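You operate a simulated robot arm through the tools that you are given. There is no shell and no other tool. Be economical: measure what you need, move in short steps, check, and stop when the job is done.

You are at the controls of a simulated robot arm. One attempt, no reset.

JOB
Stop the belt, lid two hoppers and lock the bench power off.
Fine: a steel lid on COIL and one on LENGTH; main switch off, then its key to LOCK.

The check looks at the end state, three seconds after you hand in, the way a careful person would. Anything else that was tipped, shoved, dropped, spilled or broken makes it a failure. A push-on lid holds only when it is set on centred and level and pressed home; a screw cap is set on level and turned clockwise until tight.

ROBOT AND FRAMES
A 7-joint arm with a two-finger parallel gripper on a trunk, on a base that drives. Base frame: it is fixed to the floor where the robot stands at the start and does not move with it; the origin is under the middle of the robot, x ahead of it, y to its left, z up; the surface under the hand at the start is at about z = 720. Units: mm, degrees, N and s.
With the tool pointing down near the work surface it reaches from about 440 to 900 mm from the robot's upright axis, wherever it stands. Its first joint turns from -17.0 to 126.0 degrees. Places, roughly: belt conveyor [1000, 400, 1000]; belt switch [700, 0, 900]; bench main switch [700, -1100, 900]; bench main switch key [700, -1100, 800]; bench reset button [400, 800, 700]; chute selector [700, 700, 900]; coil sorter [900, 1100, 900]; coil sorter hopper [800, 1300, 1100]; end gap knob [700, 1600, 1000]; feed gap knob [700, 2200, 900]; grey tray [500, 1250, 750]; left clamp lever [900, -100, 1000]; length gate [800, 500, 900]; length gate hopper [800, 300, 1100]; length gate speed knob [700, 300, 900]; length slider [700, 500, 900]. Payload 1.57 kg.
The tool frame sits at the grasp point between the pads (the TCP): z along the fingers, y along the line on which they close. The tips reach 30 mm beyond it. The gripper opens to 80 mm. The fingers are 17 mm wide and 12 mm thick; the gripper's body (40 by 82 mm) begins 80 mm behind the TCP.
Orientation is that of the tool frame in the base frame, as [roll, pitch, yaw] about the fixed x, y, z axes, in that order (R = Rz(yaw) Ry(pitch) Rx(roll)). With the fingers straight down and closing along the base's y, the tool's x points along the base's -x, its y along +y and its z along -z.

CONTROLS
- The arm moves only by the tool jog_arm. Its argument "commands" is a list of rows, each a list of 7 numbers: the turn, a rotation vector about the tool's x, y, z in degrees, then the shift along the tool's x, y, z in mm, then the finger opening in mm, from 0 to 80. In form: [[rx, ry, rz, dx, dy, dz, hand], ...]. A call has 1 to 8 rows; each row shifts and turns the commanded pose from where the row before left it, along the tool's axes as they then stand. Rows are played at 5 a second. More than 50 mm and 8.6 degrees between two rows, or a gripper value outside its range, and nothing of the call is played. A pose out of reach is approached as far as the arm can. The call stops where the force on the tool passes 90 N (or 10 N more than at its start, if that is more) or the arm is blocked; 0.2 s more then pass. The fingers move at their own pace (about 45 mm/s each) and stop on an object; they squeeze with about 27 N. The grip force told is the motor's: it shows also when the fingers shut on nothing. Time passes only in rows, and 0.2 s behind the last, so rows that do not move let the fingers close. It gives the time, the measured TCP pose, the force on the tool (base axes), the opening and the grip force at its end, in the units of the frame above (readings bear some noise), with the torque about the TCP (base axes, N m) and any sound that the robot's microphone picked up.
- Cameras (640 x 400 px; columns grow to the right, rows downward): "scene" is now at [7.4, -201.5, 1236]; the picture's right is [0.32, -0.95, 0.00], its down [-0.23, -0.08, -0.97] and it looks along [0.92, 0.31, -0.24] (base axes); focal length 214 px, centre (320, 200). "wrist" rides on the gripper at [72, -7, -122] in the tool frame; the picture's right is [0.09, 1.00, 0.00], its down [-0.84, 0.08, -0.54] and it looks along [-0.54, 0.05, 0.84] (tool axes); focal length 238 px, centre (320, 200). There is no depth. A picture from a camera that has moved, and an enlarged one, comes with that camera's place and axes in the base frame and with its lens.
- capture(camera): a new picture of that camera. No time passes.
- move_column(by): slides the trunk up (or, below 0, down) by that many mm; the arm and the scene camera ride with it, the base frame stays. It gives what a move gives, with no picture.
- steer(legs): drives the robot by 1 to 6 legs, each [ahead, left, turn to the left] in mm, mm and degrees, along the robot's own axes; the way and the turn of a leg run together, so that a leg with both is an arc; at most 1500 mm and 180 degrees a leg. The arm and the cameras ride along, it lands a little off, and it stops where it bumps. It gives what a move gives.
- head_to(pan, tilt): turns the head with the scene camera to pan (to the left, within 109 degrees either way) and tilt (down, from -29 to 69), counted from straight ahead of the robot. It gives what a move gives.
- close_up(camera, box): a new picture of the part [left, top, right, bottom] of that camera's present view, enlarged. No time passes.
- job_done(): hands the job in; it is judged then, once.

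Work in short steps. Places have to be worked out from the pictures, the camera data and where the tool is seen: move nearer, look again, correct. Check each grasp and each placing, and mend what went wrong. You have 120 turns and 90 pictures in all, those below and enlarged ones among them. Open the gripper and draw the arm clear of the work before you hand the job in, unless the task says otherwise; then end with one line.

The tools are called after "Call:" by a JSON object that holds its "op" and its "data". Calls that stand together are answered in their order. jog_arm: Moves the arm, as the interface text tells. Its arguments: {"type":"object","properties":{"commands":{"type":"array","items":{"type":"array","items":{"type":"number"}}}},"required":["commands"]} The other tools are called the same way: move_column (by) slides the trunk up or down; steer (legs) drives the base; head_to (pan, tilt) turns the head that bears the scene camera; capture (camera) takes a picture; close_up (camera, box) takes an enlarged picture of a part of a camera's view; job_done () hands the job in.

At the start:

```text
t: 0.0
eef_pos: [511.8, -20.8, 1365.8]
tcp_rot: [180.0, 0.1, 179.9]
ft_force: [0.0, 0.3, 0.4]
ft_torque: [0.0, 0.02, 0.02]
width: 80.0
grasp_force: 0.0
trunk travel left (down, up): [-578.0, 212.0]
robot x, y, heading: [-4.4, -1.7, 0.1]
head pan, tilt: [18.5, 14.1]
```

scene: 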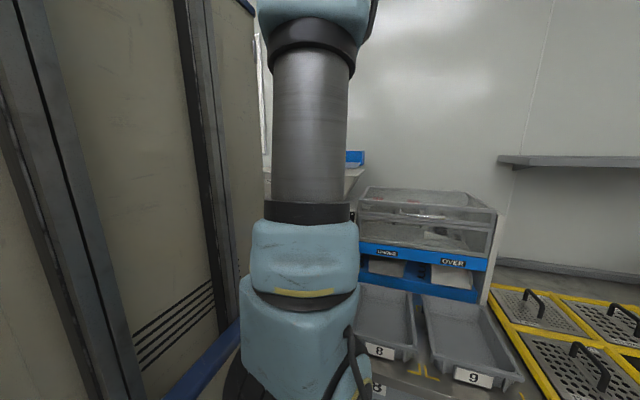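
wrist: 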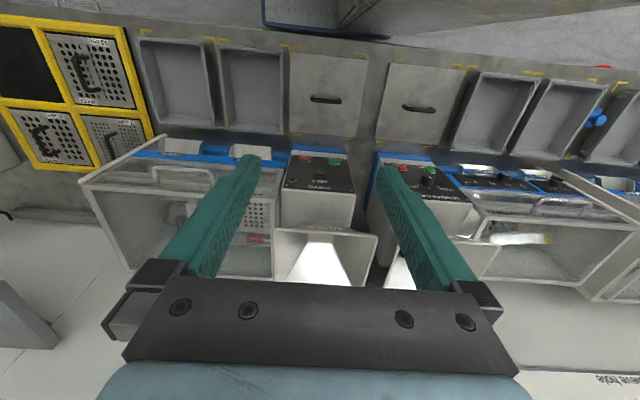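

I'll look around first: head straight and to both sides.

Call:
{"op": "head_to", "data": {"pan": -20, "tilt": 35}}

Call:
{"op": "capture", "data": {"camera": "scene"}}

Call:
{"op": "close_up", "data": {"camera": "wrist", "box": [120, 20, 640, 300]}}

Call:
{"op": "head_to", "data": {"pan": 60, "tilt": 20}}

Call:
{"op": "capture", "data": {"camera": "scene"}}

```text
t: 1.1
eef_pos: [512.4, -22.7, 1365.1]
tcp_rot: [180.0, 0.0, 180.0]
ft_force: [-0.4, -0.8, -0.3]
ft_torque: [-0.01, -0.01, 0.0]
width: 80.1
grasp_force: 0.0
trunk travel left (down, up): [-578.0, 212.0]
robot x, y, heading: [-2.1, 0.9, 0.1]
head pan, tilt: [-20.0, 35.0]
```

```text
87 pictures are left
camera scene: at [1.6, -261.2, 1202.6], right [-0.34, -0.94, 0.0], down [-0.54, 0.2, -0.82], along [0.77, -0.28, -0.57], focal length 214 px, centre (320, 200)
```

scene: 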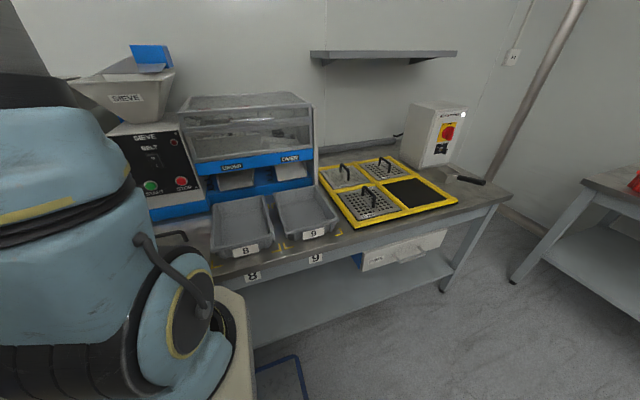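

```text
1.23 times, centred on (380, 160) of wrist
camera zoom: at [440.9, -30.0, 1487.6], right [-0.09, 1.0, 0.0], down [0.84, 0.08, 0.54], along [0.54, 0.05, -0.84], focal length 293 px, centre (246, 249)
```

zoom: 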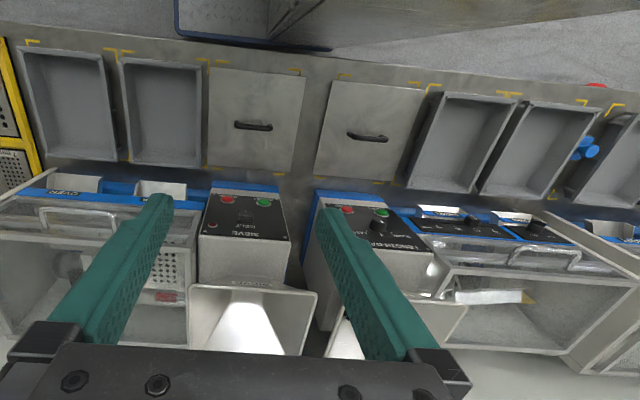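

```text
t: 2.6
eef_pos: [512.0, -21.5, 1365.2]
tcp_rot: [179.9, 0.0, -180.0]
ft_force: [0.4, -0.1, -0.7]
ft_torque: [-0.02, -0.02, 0.02]
width: 79.6
grasp_force: 0.0
trunk travel left (down, up): [-578.0, 212.0]
robot x, y, heading: [1.7, 4.0, -0.0]
head pan, tilt: [60.0, 20.0]
```

```text
85 pictures are left
camera scene: at [-34.6, -150.6, 1226.4], right [0.87, -0.5, 0.0], down [-0.17, -0.3, -0.94], along [0.47, 0.81, -0.34], focal length 214 px, centre (320, 200)
```

scene: 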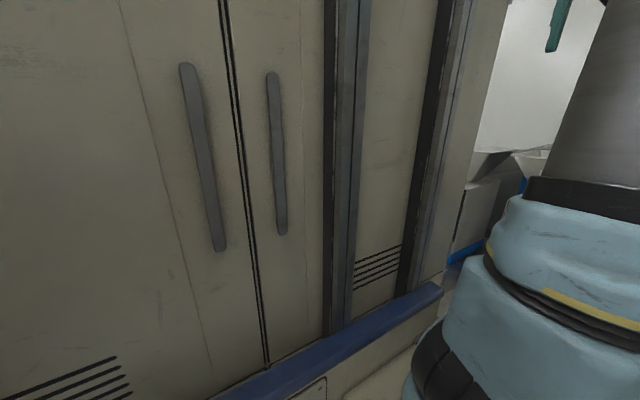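

A cabinet stands on the left. I look at the floor and further around to learn the way along the bench.

Call:
{"op": "head_to", "data": {"pan": 105, "tilt": 30}}

Call:
{"op": "capture", "data": {"camera": "scene"}}

Call:
{"op": "head_to", "data": {"pan": -80, "tilt": 25}}

Call:
{"op": "capture", "data": {"camera": "scene"}}

Call:
{"op": "head_to", "data": {"pan": 25, "tilt": 60}}

Call:
{"op": "capture", "data": {"camera": "scene"}}

```text
t: 3.7
eef_pos: [512.9, -21.7, 1364.9]
tcp_rot: [180.0, -0.1, 179.9]
ft_force: [0.3, -0.5, -0.6]
ft_torque: [-0.02, -0.01, 0.0]
width: 80.0
grasp_force: 0.0
trunk travel left (down, up): [-578.0, 212.0]
robot x, y, heading: [1.1, -1.8, -0.1]
head pan, tilt: [105.0, 30.0]
```

```text
84 pictures are left
camera scene: at [-104.5, -143.8, 1210.3], right [0.97, 0.26, 0.0], down [0.13, -0.48, -0.87], along [-0.22, 0.84, -0.5], focal length 214 px, centre (320, 200)
```

scene: 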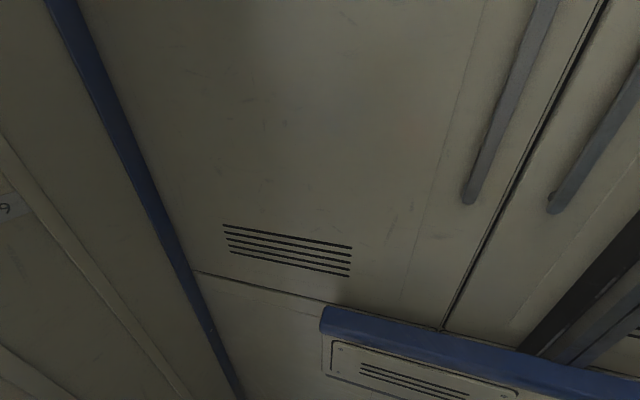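

```text
t: 6.5
eef_pos: [512.8, -22.5, 1365.7]
tcp_rot: [180.0, 0.0, 180.0]
ft_force: [0.4, -0.7, -0.5]
ft_torque: [0.0, 0.0, 0.02]
width: 79.9
grasp_force: 0.2
trunk travel left (down, up): [-578.0, 212.0]
robot x, y, heading: [1.2, -0.1, 0.3]
head pan, tilt: [-80.0, 25.0]
```

```text
83 pictures are left
camera scene: at [-65.1, -321.9, 1218.3], right [-0.98, -0.17, 0.0], down [-0.07, 0.42, -0.91], along [0.16, -0.89, -0.42], focal length 214 px, centre (320, 200)
```

scene: 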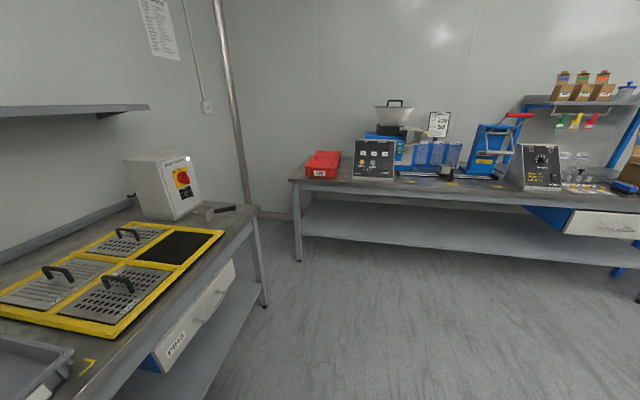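

```text
t: 8.3
eef_pos: [512.6, -23.4, 1364.9]
tcp_rot: [180.0, 0.0, 180.0]
ft_force: [-0.2, 0.1, 0.7]
ft_torque: [-0.01, 0.02, 0.0]
width: 79.9
grasp_force: 0.1
trunk travel left (down, up): [-578.0, 212.0]
robot x, y, heading: [2.2, 1.3, -0.1]
head pan, tilt: [25.0, 60.0]
```

```text
82 pictures are left
camera scene: at [-20.7, -203.0, 1168.2], right [0.42, -0.91, 0.0], down [-0.79, -0.37, -0.5], along [0.45, 0.21, -0.87], focal length 214 px, centre (320, 200)
```

scene: 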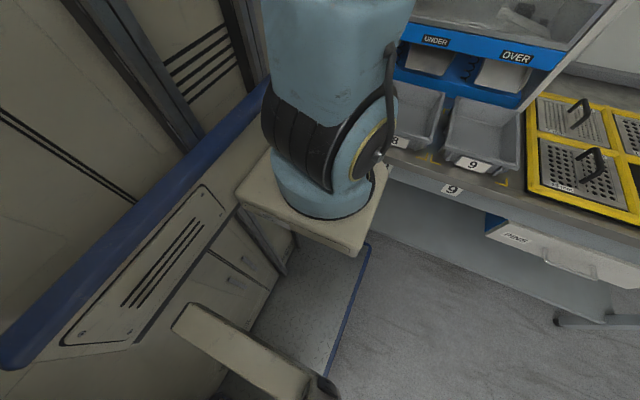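

The "cabinet" is the robot's own body, so I drive left along the bench for a look at the coil side, arm kept high.

Call:
{"op": "steer", "data": {"legs": [[0, 600, 0]]}}

Call:
{"op": "capture", "data": {"camera": "wrist"}}

Call:
{"op": "head_to", "data": {"pan": -15, "tilt": 25}}

Call:
{"op": "capture", "data": {"camera": "scene"}}

Call:
{"op": "steer", "data": {"legs": [[0, 600, 0]]}}

Call:
{"op": "capture", "data": {"camera": "wrist"}}

Call:
{"op": "capture", "data": {"camera": "scene"}}

```text
t: 11.6
eef_pos: [512.1, 568.2, 1364.9]
tcp_rot: [180.0, 0.0, -179.8]
ft_force: [-0.5, 0.3, 0.3]
ft_torque: [0.04, -0.02, 0.02]
width: 79.7
grasp_force: 0.0
trunk travel left (down, up): [-578.0, 212.0]
robot x, y, heading: [0.5, 590.0, 0.3]
head pan, tilt: [25.0, 60.0]
```

```text
81 pictures are left
camera wrist: at [440.1, 561.5, 1487.6], right [-0.1, 1.0, 0.0], down [0.84, 0.08, 0.54], along [0.54, 0.05, -0.84], focal length 238 px, centre (320, 200)
```

wrist: 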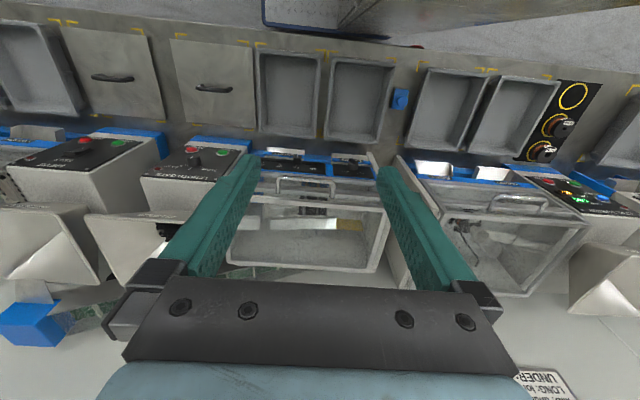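

```text
t: 12.7
eef_pos: [511.7, 569.6, 1365.9]
tcp_rot: [180.0, 0.0, -179.8]
ft_force: [-0.3, 0.2, -0.1]
ft_torque: [-0.01, 0.02, 0.0]
width: 80.2
grasp_force: 0.1
trunk travel left (down, up): [-578.0, 212.0]
robot x, y, heading: [0.7, 589.8, 0.1]
head pan, tilt: [-15.0, 25.0]
```

```text
80 pictures are left
camera scene: at [7.7, 335.0, 1218.2], right [-0.25, -0.97, 0.0], down [-0.41, 0.11, -0.91], along [0.88, -0.23, -0.42], focal length 214 px, centre (320, 200)
```

scene: 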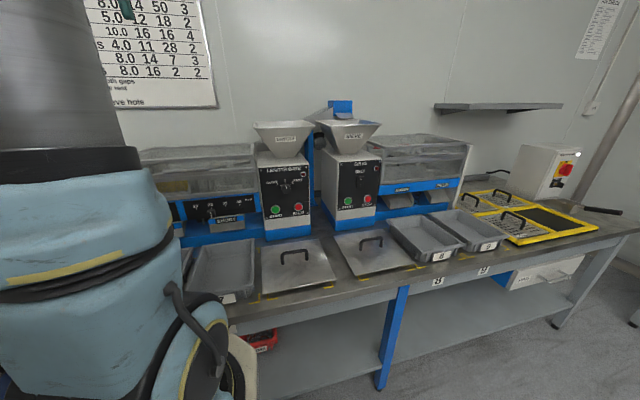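

```text
t: 16.1
eef_pos: [511.1, 1168.0, 1364.5]
tcp_rot: [180.0, 0.0, 180.0]
ft_force: [-0.2, -0.5, -0.4]
ft_torque: [-0.01, 0.02, 0.0]
width: 80.2
grasp_force: 0.1
trunk travel left (down, up): [-578.0, 212.0]
robot x, y, heading: [-4.0, 1187.3, 0.0]
head pan, tilt: [-15.0, 25.0]
```

```text
79 pictures are left
camera wrist: at [439.4, 1160.7, 1487.5], right [-0.09, 1.0, 0.0], down [0.84, 0.08, 0.54], along [0.54, 0.05, -0.84], focal length 238 px, centre (320, 200)
```

wrist: 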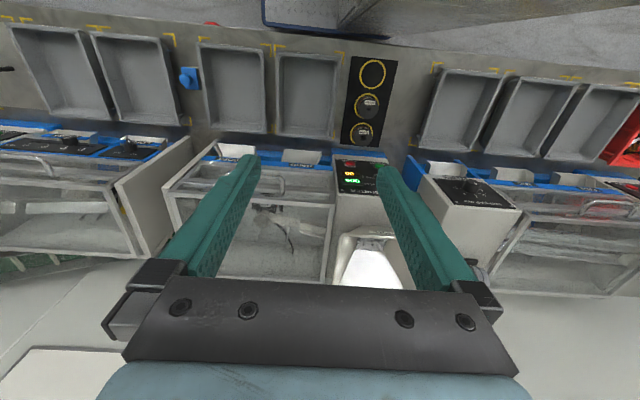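

```text
78 pictures are left
camera scene: at [5.9, 936.4, 1218.3], right [-0.26, -0.97, 0.0], down [-0.41, 0.11, -0.91], along [0.88, -0.24, -0.42], focal length 214 px, centre (320, 200)
```

scene: 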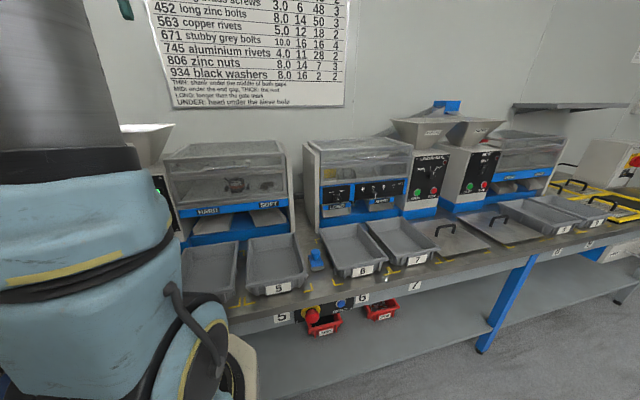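

Two steel lids lie at y≈0 and y≈280, with the COIL hopper near y≈1300. I look at the COIL hopper and panel first, then return to the belt switch.

Call:
{"op": "close_up", "data": {"camera": "wrist", "box": [260, 120, 520, 300]}}

Call:
{"op": "steer", "data": {"legs": [[0, -900, 0]]}}

Call:
{"op": "close_up", "data": {"camera": "scene", "box": [180, 80, 460, 260]}}

Call:
{"op": "capture", "data": {"camera": "wrist"}}

```text
2.22 times, centred on (390, 210) of wrist
camera zoom: at [439.4, 1160.7, 1487.5], right [-0.09, 1.0, 0.0], down [0.84, 0.08, 0.54], along [0.54, 0.05, -0.84], focal length 530 px, centre (164, 178)
```

zoom: 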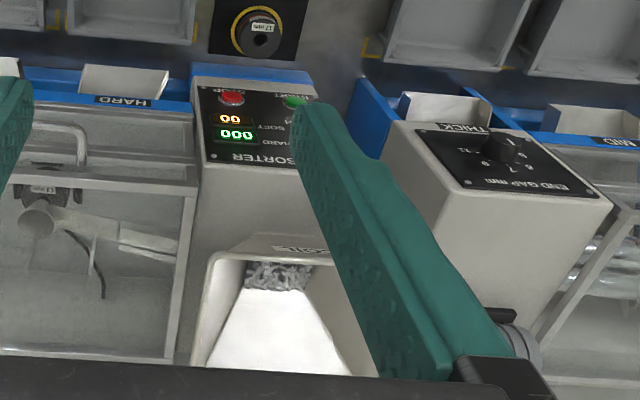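

```text
t: 20.9
eef_pos: [512.6, 249.5, 1365.7]
tcp_rot: [180.0, 0.0, -179.8]
ft_force: [0.4, 0.2, 0.1]
ft_torque: [-0.01, 0.03, -0.02]
width: 79.8
grasp_force: 0.0
trunk travel left (down, up): [-578.0, 212.0]
robot x, y, heading: [0.6, 266.7, 0.2]
head pan, tilt: [-15.0, 25.0]
```

```text
2.22 times, centred on (320, 170) of scene
camera zoom: at [8.8, 14.5, 1218.3], right [-0.25, -0.97, 0.0], down [-0.41, 0.11, -0.91], along [0.88, -0.23, -0.42], focal length 477 px, centre (320, 267)
```

zoom: 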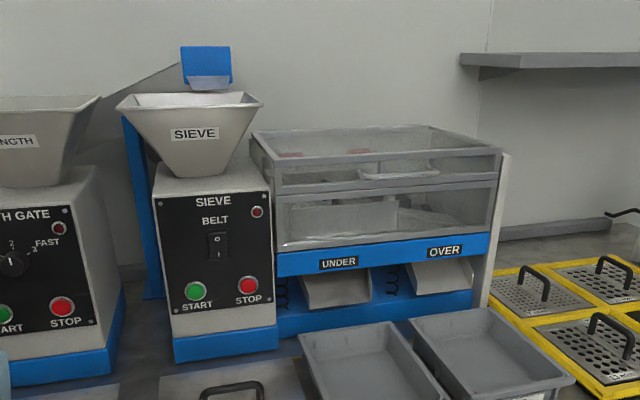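

```text
75 pictures are left
camera wrist: at [440.9, 241.5, 1487.6], right [-0.1, 1.0, 0.0], down [0.84, 0.08, 0.54], along [0.54, 0.05, -0.84], focal length 238 px, centre (320, 200)
```

wrist: 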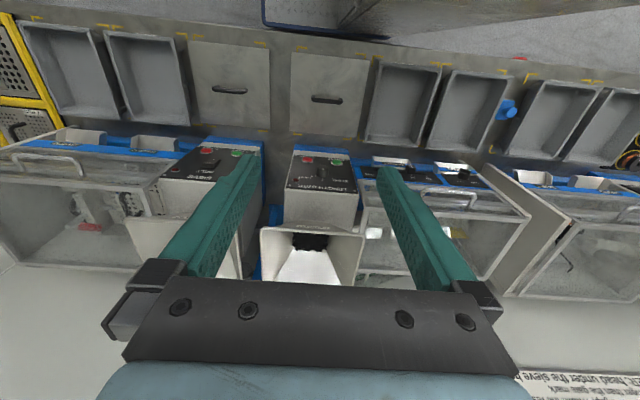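

The BELT rocker sits on the SIEVE panel near y≈0, z≈945. I stand opposite it, level the hand to point forward, and look closer.

Call:
{"op": "steer", "data": {"legs": [[0, -350, 0]]}}

Call:
{"op": "jog_arm", "data": {"commands": [[0, -8.5, 0, 0, 0, 0, 40], [0, -8.5, 0, 0, 0, 0, 0], [0, -8.5, 0, 0, 0, 0, 0], [0, -8.5, 0, 0, 0, 0, 0], [0, -8.5, 0, 0, 0, 0, 0], [0, -8.5, 0, 0, 0, 0, 0], [0, -8.5, 0, 0, 0, 0, 0], [0, -8.5, 0, 0, 0, 0, 0]]}}

Call:
{"op": "jog_arm", "data": {"commands": [[0, -8.5, 0, 0, 0, 0, 0], [0, -8.5, 0, 0, 0, 0, 0], [0, -5, 0, 0, 0, 0, 0]]}}

Call:
{"op": "head_to", "data": {"pan": 15, "tilt": 20}}

Call:
{"op": "capture", "data": {"camera": "scene"}}

```text
t: 23.2
eef_pos: [513.0, -105.2, 1364.3]
tcp_rot: [179.9, 0.0, 179.8]
ft_force: [0.7, 0.6, -0.3]
ft_torque: [0.02, 0.02, 0.0]
width: 79.8
grasp_force: 0.1
trunk travel left (down, up): [-578.0, 212.0]
robot x, y, heading: [3.2, -84.1, -0.1]
head pan, tilt: [-15.0, 25.0]
```

```text
t: 25.0
eef_pos: [592.9, -71.6, 1412.6]
tcp_rot: [177.6, 69.3, 177.4]
ft_force: [0.1, 0.1, 0.4]
ft_torque: [0.01, 0.02, 0.02]
width: 0.0
grasp_force: 20.9
out of reach, approached as far as the arm can: row 5, 6, 7, 8
trunk travel left (down, up): [-578.0, 212.0]
robot x, y, heading: [-1.5, -83.9, -0.1]
head pan, tilt: [-15.0, 25.0]
```

```text
t: 25.6
eef_pos: [591.2, -51.9, 1520.9]
tcp_rot: [47.3, 81.9, 48.7]
ft_force: [0.7, -0.8, -0.4]
ft_torque: [-0.02, 0.03, 0.04]
width: 0.0
grasp_force: 21.5
out of reach, approached as far as the arm can: row 1, 2
trunk travel left (down, up): [-578.0, 212.0]
robot x, y, heading: [1.9, -84.1, -0.0]
head pan, tilt: [-15.0, 25.0]
stopped in row 3: the arm was blocked; the commanded pose is now the measured one
```

```text
t: 26.6
eef_pos: [591.8, -52.2, 1518.2]
tcp_rot: [48.4, 82.3, 49.7]
ft_force: [0.0, -0.5, 0.2]
ft_torque: [0.01, -0.04, -0.01]
width: 0.0
grasp_force: 21.4
trunk travel left (down, up): [-578.0, 212.0]
robot x, y, heading: [0.8, -84.2, 0.1]
head pan, tilt: [15.0, 20.0]
```

```text
74 pictures are left
camera scene: at [7.2, -290.6, 1226.3], right [0.26, -0.97, 0.0], down [-0.33, -0.09, -0.94], along [0.91, 0.24, -0.34], focal length 214 px, centre (320, 200)
```

scene: 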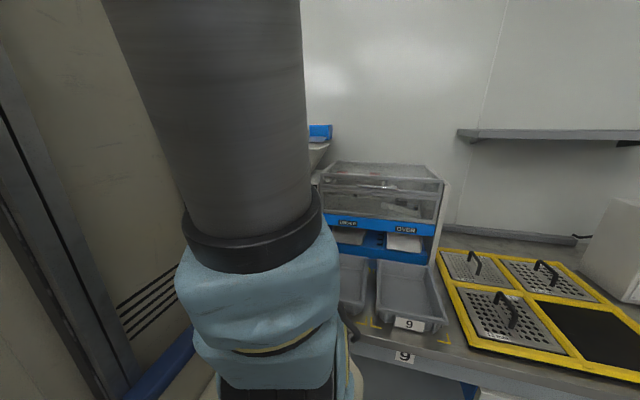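

The hand now points forward but at the near limit of its reach. I move it out and down, level it, and back the base off by 120 mm.

Call:
{"op": "steer", "data": {"legs": [[-150, 0, 0]]}}

Call:
{"op": "jog_arm", "data": {"commands": [[0, 0, 0, 10, 0, 40, 0], [0, 5, 0, 30, 0, 40, 0], [0, 0, 0, 40, 0, 30, 0], [0, 0, 0, 40, 0, 0, 0]]}}

```text
t: 27.9
eef_pos: [441.2, -51.3, 1518.3]
tcp_rot: [48.4, 82.3, 49.9]
ft_force: [-1.6, 1.0, 0.3]
ft_torque: [0.01, 0.02, 0.03]
width: 0.3
grasp_force: 21.1
trunk travel left (down, up): [-578.0, 212.0]
robot x, y, heading: [-152.0, -81.3, 0.1]
head pan, tilt: [15.0, 20.0]
```

```text
t: 28.9
eef_pos: [558.6, -38.5, 1402.2]
tcp_rot: [91.6, 84.4, 93.2]
ft_force: [0.7, -0.5, 0.0]
ft_torque: [0.01, 0.01, 0.01]
width: 0.0
grasp_force: 21.2
trunk travel left (down, up): [-578.0, 212.0]
robot x, y, heading: [-149.6, -81.3, -0.0]
head pan, tilt: [15.0, 20.0]
```

Correct the small roll, then lower the trunk to bring the hand to panel height, and look.

Call:
{"op": "jog_arm", "data": {"commands": [[1.6, 0, -5.6, 0, 0, 0, 0], [0, 0, 0, 0, 20, 0, 0]]}}

Call:
{"op": "move_column", "data": {"by": -420}}

Call:
{"op": "capture", "data": {"camera": "wrist"}}

Call:
{"op": "head_to", "data": {"pan": 10, "tilt": 5}}

Call:
{"op": "capture", "data": {"camera": "scene"}}

```text
t: 29.5
eef_pos: [564.5, -40.5, 1402.6]
tcp_rot: [119.1, 89.5, 117.8]
ft_force: [0.0, 0.7, 0.0]
ft_torque: [0.02, 0.01, 0.01]
width: 0.0
grasp_force: 21.6
trunk travel left (down, up): [-578.0, 212.0]
robot x, y, heading: [-150.1, -84.5, -0.4]
head pan, tilt: [15.0, 20.0]
```

```text
refused: -420 is not a number from -400 to 400
```

```text
73 pictures are left
camera wrist: at [441.6, -44.8, 1332.3], right [0.02, 1.0, -0.08], down [-0.54, 0.08, 0.84], along [0.84, 0.03, 0.54], focal length 238 px, centre (320, 200)
```

wrist: 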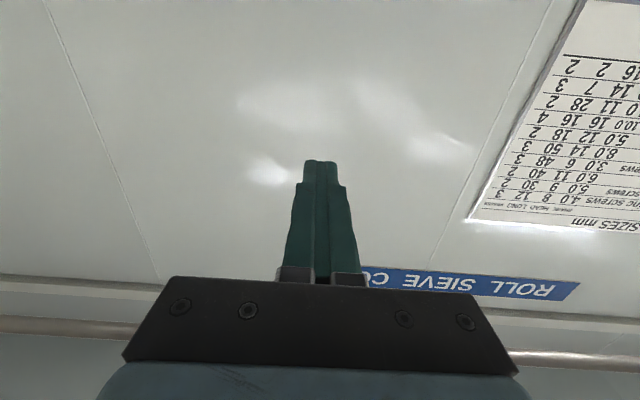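

```text
t: 30.3
eef_pos: [563.7, -40.0, 1403.0]
tcp_rot: [114.6, 89.4, 113.5]
ft_force: [-0.2, 0.0, 0.5]
ft_torque: [-0.01, 0.0, 0.02]
width: 0.0
grasp_force: 20.9
trunk travel left (down, up): [-578.0, 212.0]
robot x, y, heading: [-146.7, -84.1, -0.2]
head pan, tilt: [10.0, 5.0]
```

```text
72 pictures are left
camera scene: at [-138.6, -307.4, 1248.7], right [0.17, -0.98, -0.01], down [-0.09, -0.01, -1.0], along [0.98, 0.17, -0.09], focal length 214 px, centre (320, 200)
```

scene: 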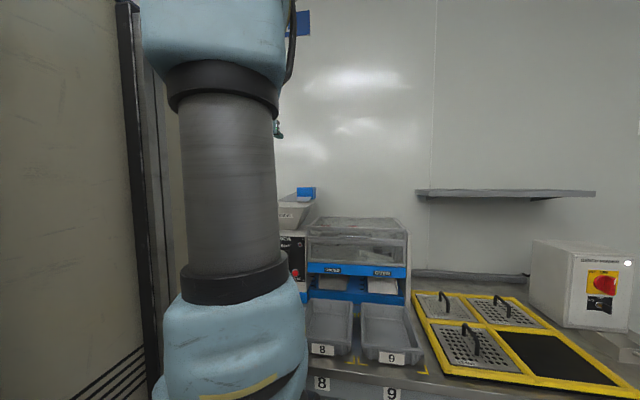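

The arm hides the panel from the head camera. I stand further right so that the hand works to my left, then lower the trunk.

Call:
{"op": "steer", "data": {"legs": [[0, -250, 0]]}}

Call:
{"op": "jog_arm", "data": {"commands": [[0, 0, 0, 0, 40, 0, 0], [0, 0, 0, 0, 40, 0, 0], [0, 0, 0, 0, 40, 0, 0], [0, 0, 0, 0, 40, 0, 0], [0, 0, 0, 0, 40, 0, 0], [0, 0, 0, 0, 40, 0, 0]]}}

Call:
{"op": "move_column", "data": {"by": -390}}

Call:
{"op": "head_to", "data": {"pan": 25, "tilt": 15}}

Call:
{"op": "capture", "data": {"camera": "scene"}}

Call:
{"op": "capture", "data": {"camera": "wrist"}}

```text
t: 32.1
eef_pos: [564.9, -287.7, 1404.7]
tcp_rot: [108.3, 89.3, 107.1]
ft_force: [0.1, 0.0, 0.3]
ft_torque: [-0.01, -0.01, 0.03]
width: 0.1
grasp_force: 21.3
trunk travel left (down, up): [-578.0, 212.0]
robot x, y, heading: [-147.2, -331.8, 0.0]
head pan, tilt: [10.0, 5.0]
```

```text
t: 33.5
eef_pos: [581.2, -44.9, 1397.2]
tcp_rot: [-179.2, 89.2, 179.1]
ft_force: [-0.2, -0.1, 0.1]
ft_torque: [0.01, 0.0, -0.05]
width: 0.1
grasp_force: 21.3
trunk travel left (down, up): [-578.0, 212.0]
robot x, y, heading: [-148.7, -332.4, -0.4]
head pan, tilt: [10.0, 5.0]
```

```text
t: 37.3
eef_pos: [583.6, -51.9, 1011.9]
tcp_rot: [135.5, 89.2, 133.1]
ft_force: [-0.5, 0.0, -0.6]
ft_torque: [0.01, 0.0, 0.01]
width: 0.0
grasp_force: 21.9
trunk travel left (down, up): [-188.0, 602.0]
robot x, y, heading: [-149.5, -335.1, -0.1]
head pan, tilt: [10.0, 5.0]
```

```text
t: 38.0
eef_pos: [582.9, -50.9, 1011.2]
tcp_rot: [143.4, 89.2, 141.1]
ft_force: [-0.6, -0.2, 0.3]
ft_torque: [-0.02, 0.0, -0.02]
width: 0.0
grasp_force: 21.2
trunk travel left (down, up): [-188.0, 602.0]
robot x, y, heading: [-148.2, -333.6, 0.1]
head pan, tilt: [25.0, 15.0]
```

```text
71 pictures are left
camera scene: at [-142.0, -526.3, 843.2], right [0.42, -0.91, -0.01], down [-0.24, -0.1, -0.97], along [0.87, 0.41, -0.26], focal length 214 px, centre (320, 200)
```

scene: 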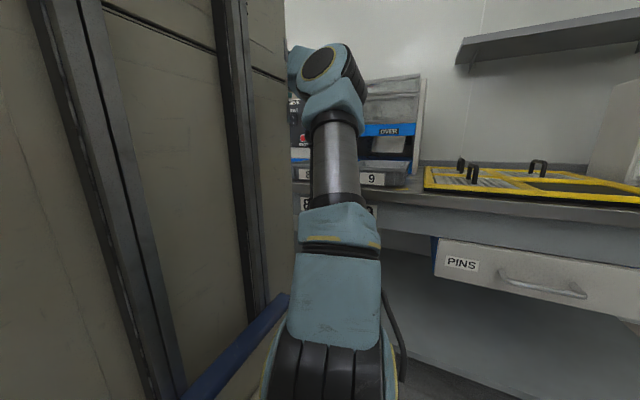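

```text
70 pictures are left
camera wrist: at [461.1, -53.7, 941.1], right [0.04, 1.0, -0.08], down [-0.53, 0.09, 0.84], along [0.85, 0.01, 0.53], focal length 238 px, centre (320, 200)
```

wrist: 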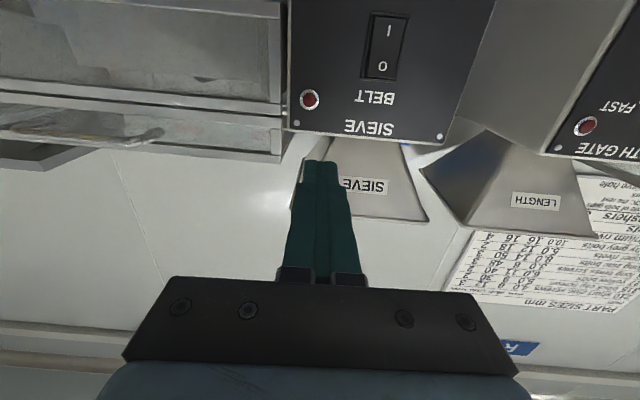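

The rocker is in view of the wrist camera (upside-down): "O" appears to be the upper half. I zoom in on it.

Call:
{"op": "close_up", "data": {"camera": "wrist", "box": [330, 0, 450, 110]}}

```text
3.64 times, centred on (390, 55) of wrist
camera zoom: at [461.1, -53.7, 941.1], right [0.04, 1.0, -0.08], down [-0.53, 0.09, 0.84], along [0.85, 0.01, 0.53], focal length 867 px, centre (66, 727)
```

zoom: 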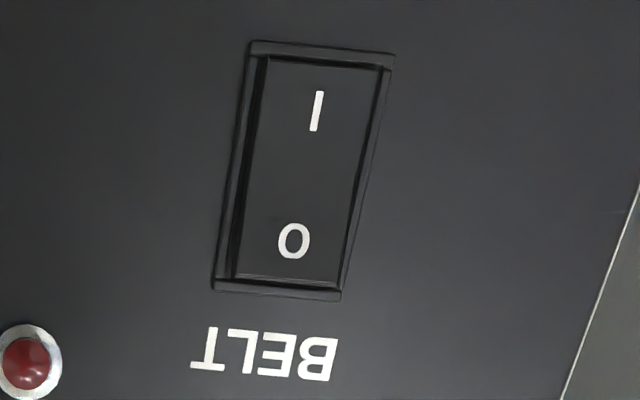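

O is the upper half, at about x≈715, y≈-7, z≈950. I align the closed fingertips with it, still about 80 mm short of the panel.

Call:
{"op": "jog_arm", "data": {"commands": [[0, 0, 0, 30, 22, 0, 0], [0, 0, 0, 29, 22, 0, 0], [0, 0, 0, 0, 0, 20, 0], [0, 0, 0, 0, 0, 20, 0], [0, 0, 0, 0, 0, 0, 0]]}}

Call:
{"op": "capture", "data": {"camera": "wrist"}}

```text
t: 39.2
eef_pos: [609.8, -9.5, 952.3]
tcp_rot: [113.8, 89.7, 112.6]
ft_force: [0.4, -0.6, -0.1]
ft_torque: [-0.01, 0.01, -0.01]
width: 0.0
grasp_force: 20.8
out of reach, approached as far as the arm can: row 2
trunk travel left (down, up): [-188.0, 602.0]
robot x, y, heading: [-148.6, -332.3, 0.1]
head pan, tilt: [25.0, 15.0]
```

```text
68 pictures are left
camera wrist: at [488.7, -13.9, 881.2], right [0.02, 1.0, -0.09], down [-0.54, 0.08, 0.84], along [0.84, 0.03, 0.54], focal length 238 px, centre (320, 200)
```

wrist: 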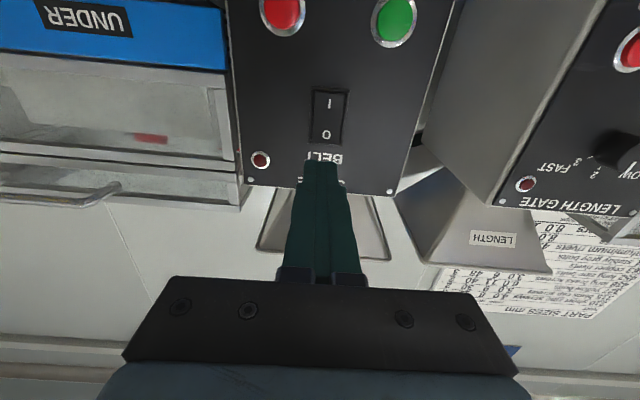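

O triangulates to (713, -7, 949); the tips are at (640, -9, 952). I advance straight and then in small steps until contact.

Call:
{"op": "jog_arm", "data": {"commands": [[0, 0, 0, -1, 3, 20, 0], [0, 0, 0, 0, 0, 20, 0], [0, 0, 0, 0, 0, 15, 0], [0, 0, 0, 0, 0, 5, 0], [0, 0, 0, 0, 0, 5, 0], [0, 0, 0, 0, 0, 4, 0], [0, 0, 0, 0, 0, 4, 0]]}}

```text
t: 40.8
eef_pos: [664.9, -22.7, 953.3]
tcp_rot: [112.4, 89.7, 111.3]
ft_force: [0.1, -0.9, -0.3]
ft_torque: [0.0, -0.01, 0.01]
width: 0.0
grasp_force: 21.0
out of reach, approached as far as the arm can: row 1, 2, 4, 5, 6, 7
trunk travel left (down, up): [-188.0, 602.0]
robot x, y, heading: [-149.4, -331.6, -0.0]
head pan, tilt: [25.0, 15.0]
```

Reach ran out just short of the panel. I draw the hand back and bring the base 120 mm closer.

Call:
{"op": "jog_arm", "data": {"commands": [[0, 0, 0, 0, 0, -40, 0], [0, 0, 0, 0, 0, -40, 0], [0, 0, 0, 0, 0, -30, 0], [0, 0, 0, 0, 0, -40, 0], [0, 0, 0, 0, 0, 0, 0]]}}

Call:
{"op": "steer", "data": {"legs": [[100, 60, 0]]}}

```text
t: 42.2
eef_pos: [561.5, -38.0, 906.5]
tcp_rot: [-168.3, 85.6, -172.5]
ft_force: [0.0, 0.0, 1.0]
ft_torque: [0.03, 0.03, 0.0]
width: 0.0
grasp_force: 20.8
trunk travel left (down, up): [-188.0, 602.0]
robot x, y, heading: [-148.8, -330.7, 0.3]
head pan, tilt: [25.0, 15.0]
stopped in row 5: the arm was blocked; the commanded pose is now the measured one
```

```text
t: 43.5
eef_pos: [657.0, 24.3, 905.0]
tcp_rot: [-166.9, 85.5, -170.7]
ft_force: [0.0, 0.7, -0.4]
ft_torque: [0.0, -0.02, 0.01]
width: 0.0
grasp_force: 21.1
trunk travel left (down, up): [-188.0, 602.0]
robot x, y, heading: [-49.5, -272.5, -0.0]
head pan, tilt: [25.0, 15.0]
```

The wrist does better when the arm is higher relative to the shoulder. I raise the hand by 150 and lower the trunk by the same.

Call:
{"op": "jog_arm", "data": {"commands": [[0, 0, 0, -10, -10, -25, 0], [0, 0, 0, -40, 0, 0, 0], [0, 0, 0, -40, 0, 0, 0], [0, 0, 0, -40, 0, 0, 0], [0, 0, 0, -40, 0, 0, 0], [0, 0, 0, 0, 0, 0, 0]]}}

Call:
{"op": "move_column", "data": {"by": -140}}

```text
t: 44.9
eef_pos: [648.6, -0.4, 1064.0]
tcp_rot: [-166.4, 85.8, -170.2]
ft_force: [-0.2, -0.1, 0.2]
ft_torque: [-0.01, 0.02, -0.01]
width: 0.0
grasp_force: 21.3
out of reach, approached as far as the arm can: row 4, 5
trunk travel left (down, up): [-188.0, 602.0]
robot x, y, heading: [-50.7, -268.8, 0.2]
head pan, tilt: [25.0, 15.0]
```

```text
t: 46.5
eef_pos: [646.8, -1.9, 921.3]
tcp_rot: [-166.0, 85.7, -169.8]
ft_force: [0.9, 0.2, 0.4]
ft_torque: [0.02, -0.01, 0.01]
width: 0.0
grasp_force: 21.1
trunk travel left (down, up): [-48.0, 742.0]
robot x, y, heading: [-48.3, -270.0, 0.3]
head pan, tilt: [25.0, 15.0]
```

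Back off 50 mm, fix the few degrees of tilt, and aim the tips at O.

Call:
{"op": "steer", "data": {"legs": [[-50, 0, 0]]}}

Call:
{"op": "jog_arm", "data": {"commands": [[-3.8, -4.2, 0, 0, 0, 10, 0], [0, 0, 0, -29, -5, 20, 0], [0, 0, 0, 0, 0, 0, 0]]}}

```text
t: 47.5
eef_pos: [594.8, -1.4, 920.9]
tcp_rot: [-166.1, 85.8, -169.8]
ft_force: [0.5, -0.4, 0.0]
ft_torque: [-0.01, 0.0, 0.0]
width: 0.0
grasp_force: 21.8
trunk travel left (down, up): [-48.0, 742.0]
robot x, y, heading: [-100.5, -268.2, 0.0]
head pan, tilt: [25.0, 15.0]
```

```text
t: 48.5
eef_pos: [644.1, -21.1, 941.0]
tcp_rot: [-126.9, 88.7, -128.6]
ft_force: [0.2, 1.3, 0.7]
ft_torque: [-0.02, 0.02, 0.02]
width: 0.0
grasp_force: 21.2
trunk travel left (down, up): [-48.0, 742.0]
robot x, y, heading: [-98.0, -271.3, 0.2]
head pan, tilt: [25.0, 15.0]
stopped in row 3: the arm was blocked; the commanded pose is now the measured one
```

I check the arm's posture with the head camera.

Call:
{"op": "capture", "data": {"camera": "scene"}}

Call:
{"op": "capture", "data": {"camera": "wrist"}}

```text
67 pictures are left
camera scene: at [-95.6, -464.3, 704.6], right [0.42, -0.91, 0.0], down [-0.24, -0.11, -0.97], along [0.87, 0.41, -0.26], focal length 214 px, centre (320, 200)
```

scene: 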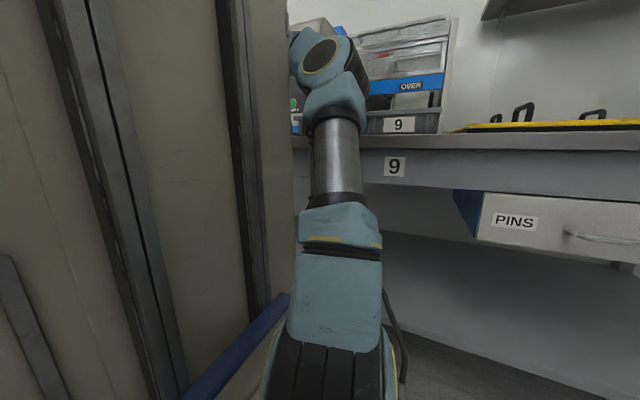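

```text
66 pictures are left
camera wrist: at [521.2, -28.3, 872.0], right [0.03, 0.99, -0.11], down [-0.53, 0.11, 0.84], along [0.85, 0.04, 0.53], focal length 238 px, centre (320, 200)
```

wrist: 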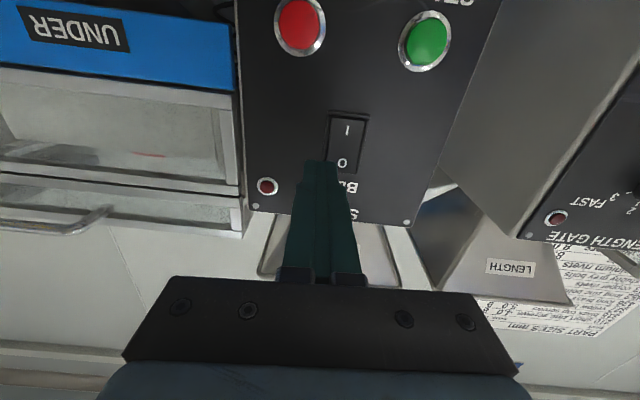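

Tips are close: they need +14 in y, +10 up and about 40 forward. I go in small steps.

Call:
{"op": "jog_arm", "data": {"commands": [[0, 0, 0, -5, 7, 5, 0], [0, 0, 0, -5, 7, 5, 0], [0, 0, 0, 0, 0, 8, 0], [0, 0, 0, 0, 0, 8, 0], [0, 0, 0, 0, 0, 0, 0]]}}

```text
t: 49.7
eef_pos: [656.2, -11.2, 951.0]
tcp_rot: [-110.3, 88.7, -111.5]
ft_force: [-0.6, 0.5, 0.9]
ft_torque: [0.01, -0.01, 0.01]
width: 0.0
grasp_force: 21.5
out of reach, approached as far as the arm can: row 2
trunk travel left (down, up): [-48.0, 742.0]
robot x, y, heading: [-102.3, -273.7, 0.0]
head pan, tilt: [25.0, 15.0]
```

Seems the arm is stretched upward; I trade height: hand down 40, trunk up 40, twice.

Call:
{"op": "jog_arm", "data": {"commands": [[0, 0, 0, 20, 0, -10, 0], [0, 0, 0, 20, 0, -10, 0], [0, 0, 0, 20, 0, -5, 0], [0, 0, 0, 20, 0, 0, 0]]}}

Call:
{"op": "move_column", "data": {"by": 80}}

Call:
{"op": "jog_arm", "data": {"commands": [[0, 0, 0, 0, 0, 10, 0], [0, 0, 0, 0, 0, 0, 0]]}}

```text
t: 50.7
eef_pos: [643.4, -19.5, 865.6]
tcp_rot: [-139.2, 88.6, -141.4]
ft_force: [-0.2, 0.0, -0.6]
ft_torque: [0.0, 0.03, 0.01]
width: 0.0
grasp_force: 21.0
trunk travel left (down, up): [-48.0, 742.0]
robot x, y, heading: [-103.3, -270.4, 0.2]
head pan, tilt: [25.0, 15.0]
```

```text
t: 51.8
eef_pos: [642.2, -16.6, 940.9]
tcp_rot: [-138.0, 88.3, -139.8]
ft_force: [-1.0, -0.4, -0.1]
ft_torque: [-0.02, 0.02, 0.01]
width: 0.0
grasp_force: 22.0
trunk travel left (down, up): [-128.0, 662.0]
robot x, y, heading: [-103.4, -267.7, 0.3]
head pan, tilt: [25.0, 15.0]
```

```text
t: 52.4
eef_pos: [649.0, -20.8, 946.5]
tcp_rot: [-133.7, 88.8, -135.3]
ft_force: [-0.4, 0.4, 0.2]
ft_torque: [0.02, -0.01, 0.01]
width: 0.0
grasp_force: 21.9
trunk travel left (down, up): [-128.0, 662.0]
robot x, y, heading: [-102.9, -270.6, -0.0]
head pan, tilt: [25.0, 15.0]
```

Now advance again in small steps.

Call:
{"op": "jog_arm", "data": {"commands": [[0, 0, 0, -3, 7, 5, 0], [0, 0, 0, -3, 7, 10, 0], [0, 0, 0, 0, 0, 10, 0], [0, 0, 0, 0, 0, 5, 0], [0, 0, 0, 0, 0, 5, 0], [0, 0, 0, 0, 0, 0, 0]]}}

```text
t: 53.8
eef_pos: [674.0, 3.5, 956.5]
tcp_rot: [-108.6, 88.8, -109.5]
ft_force: [-0.7, 1.6, 1.2]
ft_torque: [0.04, 0.0, 0.03]
width: 0.0
grasp_force: 21.5
trunk travel left (down, up): [-128.0, 662.0]
robot x, y, heading: [-97.3, -265.7, 0.1]
head pan, tilt: [25.0, 15.0]
```

Call:
{"op": "close_up", "data": {"camera": "wrist", "box": [240, 60, 440, 260]}}

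```text
2.00 times, centred on (340, 160) of wrist
camera zoom: at [552.8, -4.1, 886.5], right [0.02, 0.99, -0.11], down [-0.53, 0.1, 0.84], along [0.84, 0.05, 0.53], focal length 477 px, centre (280, 280)
```

zoom: 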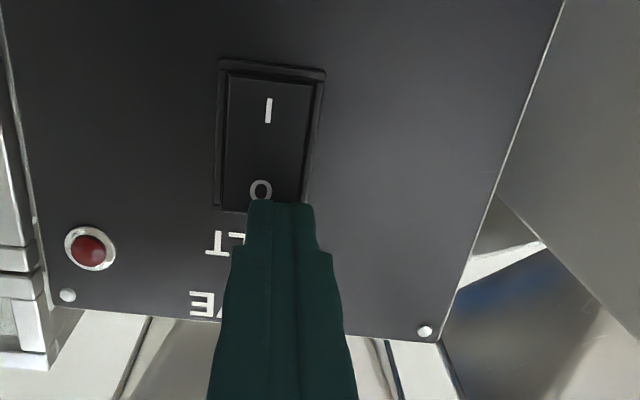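

The tips are about 8 mm too far left and a touch high. I shift and press forward.

Call:
{"op": "jog_arm", "data": {"commands": [[0, 0, 0, 4, -9, 0, 0], [0, 0, 0, 0, 0, 4, 0], [0, 0, 0, 0, 0, 4, 0], [0, 0, 0, 0, 0, 3, 0], [0, 0, 0, 0, 0, 3, 0], [0, 0, 0, 0, 0, 3, 0], [0, 0, 0, 0, 0, 3, 0], [0, 0, 0, 0, 0, 0, 0]]}}

Call:
{"op": "close_up", "data": {"camera": "wrist", "box": [240, 60, 440, 260]}}

```text
t: 54.8
eef_pos: [677.8, -4.3, 955.4]
tcp_rot: [-113.3, 89.0, -114.0]
ft_force: [-23.9, -10.3, -2.2]
ft_torque: [-0.09, 0.25, -0.27]
width: 0.0
grasp_force: 22.1
trunk travel left (down, up): [-128.0, 662.0]
robot x, y, heading: [-106.3, -274.4, -0.0]
head pan, tilt: [25.0, 15.0]
stopped in row 5: the force on the tool passed its limit at 102 N (the readings are from after the stop); the commanded pose is now the measured one
```

```text
2.00 times, centred on (340, 160) of wrist
camera zoom: at [555.9, -11.4, 885.0], right [0.01, 0.99, -0.11], down [-0.53, 0.1, 0.84], along [0.84, 0.05, 0.53], focal length 477 px, centre (280, 280)
```

zoom: 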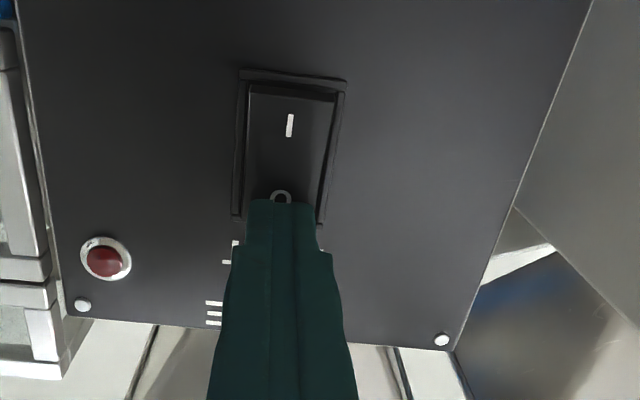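

Firm contact on O was made. I back off and check the rocker.

Call:
{"op": "jog_arm", "data": {"commands": [[0, 0, 0, 0, 0, -15, 0], [0, 0, 0, 0, 0, -15, 0], [0, 0, 0, -20, 0, -10, 0], [0, 0, 0, 0, 0, 0, 0]]}}

Call:
{"op": "close_up", "data": {"camera": "wrist", "box": [260, 60, 420, 180]}}

```text
t: 56.0
eef_pos: [666.5, -15.8, 946.6]
tcp_rot: [-142.5, 86.8, -145.0]
ft_force: [-0.7, -0.4, -1.2]
ft_torque: [-0.02, -0.02, 0.01]
width: 0.0
grasp_force: 21.1
trunk travel left (down, up): [-128.0, 662.0]
robot x, y, heading: [-100.6, -270.1, -0.1]
head pan, tilt: [25.0, 15.0]
stopped in row 4: the arm was blocked; the commanded pose is now the measured one
```

```text
3.33 times, centred on (340, 120) of wrist
camera zoom: at [543.6, -20.8, 881.3], right [0.04, 0.99, -0.13], down [-0.5, 0.13, 0.86], along [0.87, 0.03, 0.5], focal length 794 px, centre (253, 467)
```

zoom: 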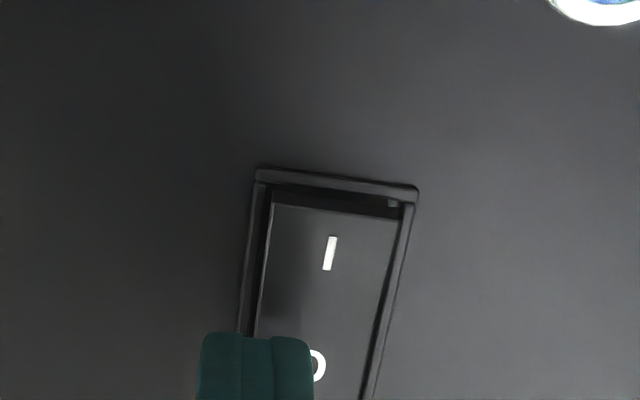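

The I end now stands proud: O is pressed. I drive back for clearance and check from a distance.

Call:
{"op": "steer", "data": {"legs": [[-200, 0, 0]]}}

Call:
{"op": "close_up", "data": {"camera": "wrist", "box": [220, 0, 460, 180]}}

```text
t: 57.6
eef_pos: [468.7, -13.3, 947.2]
tcp_rot: [-144.6, 87.0, -146.7]
ft_force: [0.1, 0.7, 0.9]
ft_torque: [0.01, 0.04, 0.01]
width: 0.0
grasp_force: 21.6
trunk travel left (down, up): [-128.0, 662.0]
robot x, y, heading: [-298.2, -273.9, 0.5]
head pan, tilt: [25.0, 15.0]
```

```text
2.22 times, centred on (340, 90) of wrist
camera zoom: at [343.8, -17.7, 882.1], right [0.03, 0.99, -0.12], down [-0.5, 0.12, 0.86], along [0.86, 0.03, 0.5], focal length 530 px, centre (276, 444)
```

zoom: 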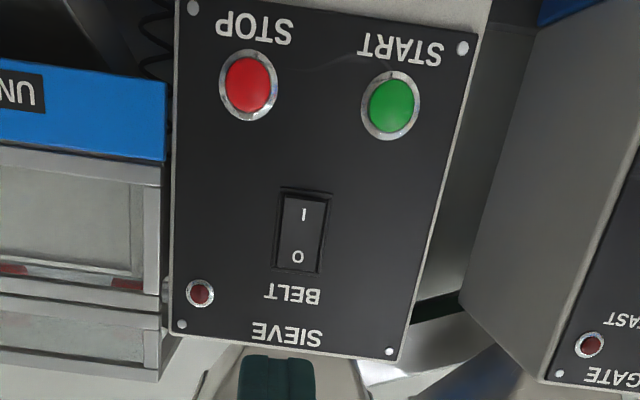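

Now to the main switch: drive right along the bench and look at it.

Call:
{"op": "steer", "data": {"legs": [[0, -800, 0]]}}

Call:
{"op": "head_to", "data": {"pan": 5, "tilt": 0}}

Call:
{"op": "capture", "data": {"camera": "scene"}}

Call:
{"op": "capture", "data": {"camera": "wrist"}}

```text
t: 61.9
eef_pos: [471.8, -836.9, 946.2]
tcp_rot: [-144.2, 86.9, -147.9]
ft_force: [0.6, -0.2, 0.2]
ft_torque: [-0.01, -0.03, 0.0]
width: 0.0
grasp_force: 21.7
trunk travel left (down, up): [-128.0, 662.0]
robot x, y, heading: [-301.3, -1078.4, -1.1]
head pan, tilt: [25.0, 15.0]
```

```text
t: 62.8
eef_pos: [472.0, -838.4, 947.0]
tcp_rot: [-143.8, 86.9, -147.5]
ft_force: [-0.1, -0.7, -0.6]
ft_torque: [-0.01, 0.01, 0.01]
width: 0.0
grasp_force: 21.7
trunk travel left (down, up): [-128.0, 662.0]
robot x, y, heading: [-301.4, -1076.8, -0.8]
head pan, tilt: [5.0, 0.0]
```

```text
61 pictures are left
camera scene: at [-296.3, -1302.5, 808.4], right [0.07, -1.0, 0.0], down [0.0, 0.0, -1.0], along [1.0, 0.07, 0.0], focal length 214 px, centre (320, 200)
```

scene: 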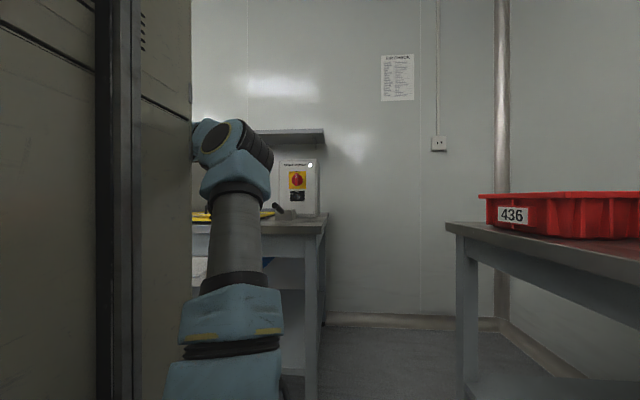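

```text
60 pictures are left
camera wrist: at [347.2, -840.1, 881.5], right [0.06, 0.99, -0.12], down [-0.5, 0.14, 0.86], along [0.87, 0.01, 0.5], focal length 238 px, centre (320, 200)
```

wrist: 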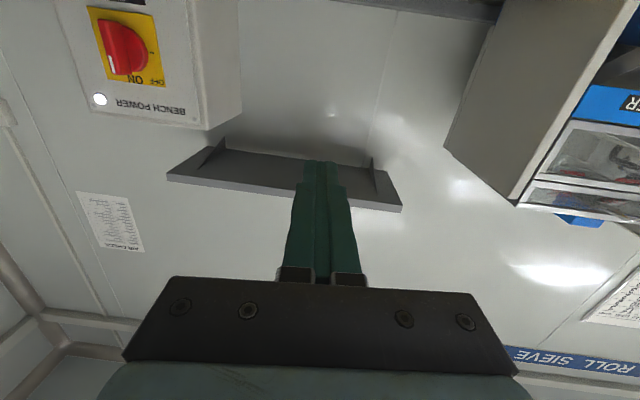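

Call:
{"op": "close_up", "data": {"camera": "scene", "box": [260, 145, 330, 225]}}

Call:
{"op": "close_up", "data": {"camera": "wrist", "box": [60, 0, 220, 120]}}

```text
5.00 times, centred on (295, 185) of scene
camera zoom: at [-296.3, -1302.5, 808.4], right [0.07, -1.0, 0.0], down [0.0, 0.0, -1.0], along [1.0, 0.07, 0.0], focal length 1072 px, centre (445, 275)
```

zoom: 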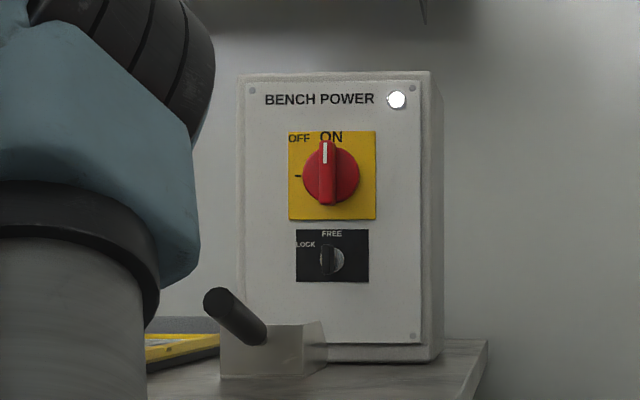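

```text
3.33 times, centred on (140, 60) of wrist
camera zoom: at [347.2, -840.1, 881.5], right [0.06, 0.99, -0.12], down [-0.5, 0.14, 0.86], along [0.87, 0.01, 0.5], focal length 794 px, centre (920, 667)
```

zoom: 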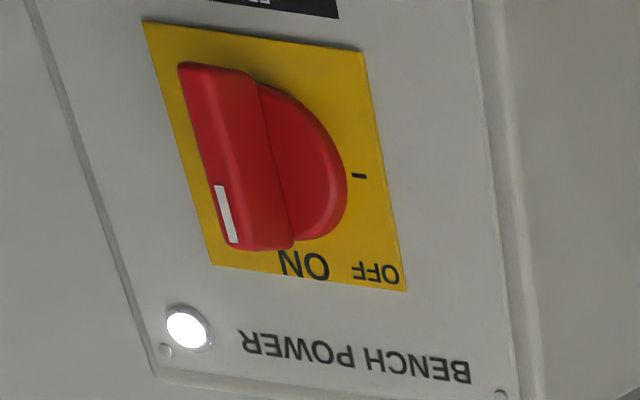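

Knob at about (703, -1124, 901), key about 80 mm below it; OFF and LOCK lie to the left (counter-clockwise). I shift right so the hand faces the switch, level and open.

Call:
{"op": "steer", "data": {"legs": [[20, -160, 1]]}}

Call:
{"op": "jog_arm", "data": {"commands": [[-3.7, -2.5, 1.7, 0, -20, 0, 60], [0, 0, 0, 0, -40, 0, 60], [0, 0, 0, 0, -40, 0, 60], [0, 0, 0, 0, -20, 0, 60], [0, 0, 0, 0, 0, 0, 60]]}}

Call:
{"op": "capture", "data": {"camera": "wrist"}}

Call:
{"op": "head_to", "data": {"pan": 15, "tilt": 5}}

Call:
{"op": "capture", "data": {"camera": "scene"}}

```text
t: 64.2
eef_pos: [487.4, -988.1, 947.2]
tcp_rot: [-143.8, 86.8, -146.6]
ft_force: [0.1, -0.3, -0.1]
ft_torque: [-0.01, 0.0, -0.01]
width: 0.2
grasp_force: 21.1
trunk travel left (down, up): [-128.0, 662.0]
robot x, y, heading: [-286.3, -1237.3, -0.2]
head pan, tilt: [5.0, 0.0]
```

```text
t: 65.4
eef_pos: [487.5, -1105.4, 947.8]
tcp_rot: [-136.4, 89.9, -135.5]
ft_force: [0.1, 0.1, -0.4]
ft_torque: [-0.02, -0.01, -0.01]
width: 60.1
grasp_force: 0.2
trunk travel left (down, up): [-128.0, 662.0]
robot x, y, heading: [-285.4, -1241.5, -0.0]
head pan, tilt: [5.0, 0.0]
```

```text
57 pictures are left
camera wrist: at [365.6, -1114.1, 876.1], right [-0.02, 1.0, -0.09], down [-0.54, 0.07, 0.84], along [0.84, 0.06, 0.54], focal length 238 px, centre (320, 200)
```

wrist: 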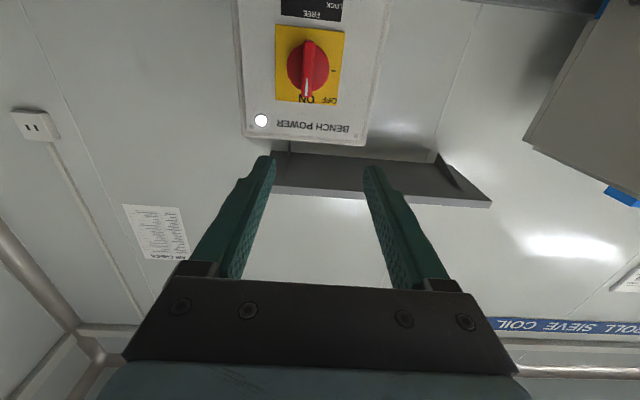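

```text
t: 66.1
eef_pos: [486.8, -1104.8, 948.5]
tcp_rot: [-94.7, 90.0, -93.7]
ft_force: [0.3, -0.5, 0.1]
ft_torque: [-0.01, 0.01, 0.0]
width: 59.9
grasp_force: 0.1
trunk travel left (down, up): [-128.0, 662.0]
robot x, y, heading: [-284.0, -1237.9, -0.2]
head pan, tilt: [15.0, 5.0]
```

```text
56 pictures are left
camera scene: at [-275.3, -1446.3, 800.5], right [0.26, -0.97, 0.0], down [-0.09, -0.02, -1.0], along [0.96, 0.26, -0.09], focal length 214 px, centre (320, 200)
```

scene: 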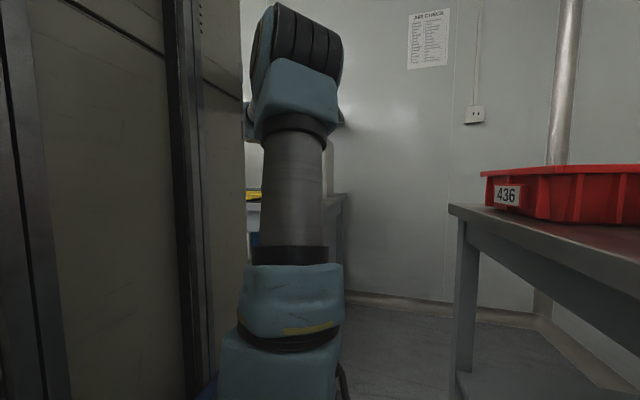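

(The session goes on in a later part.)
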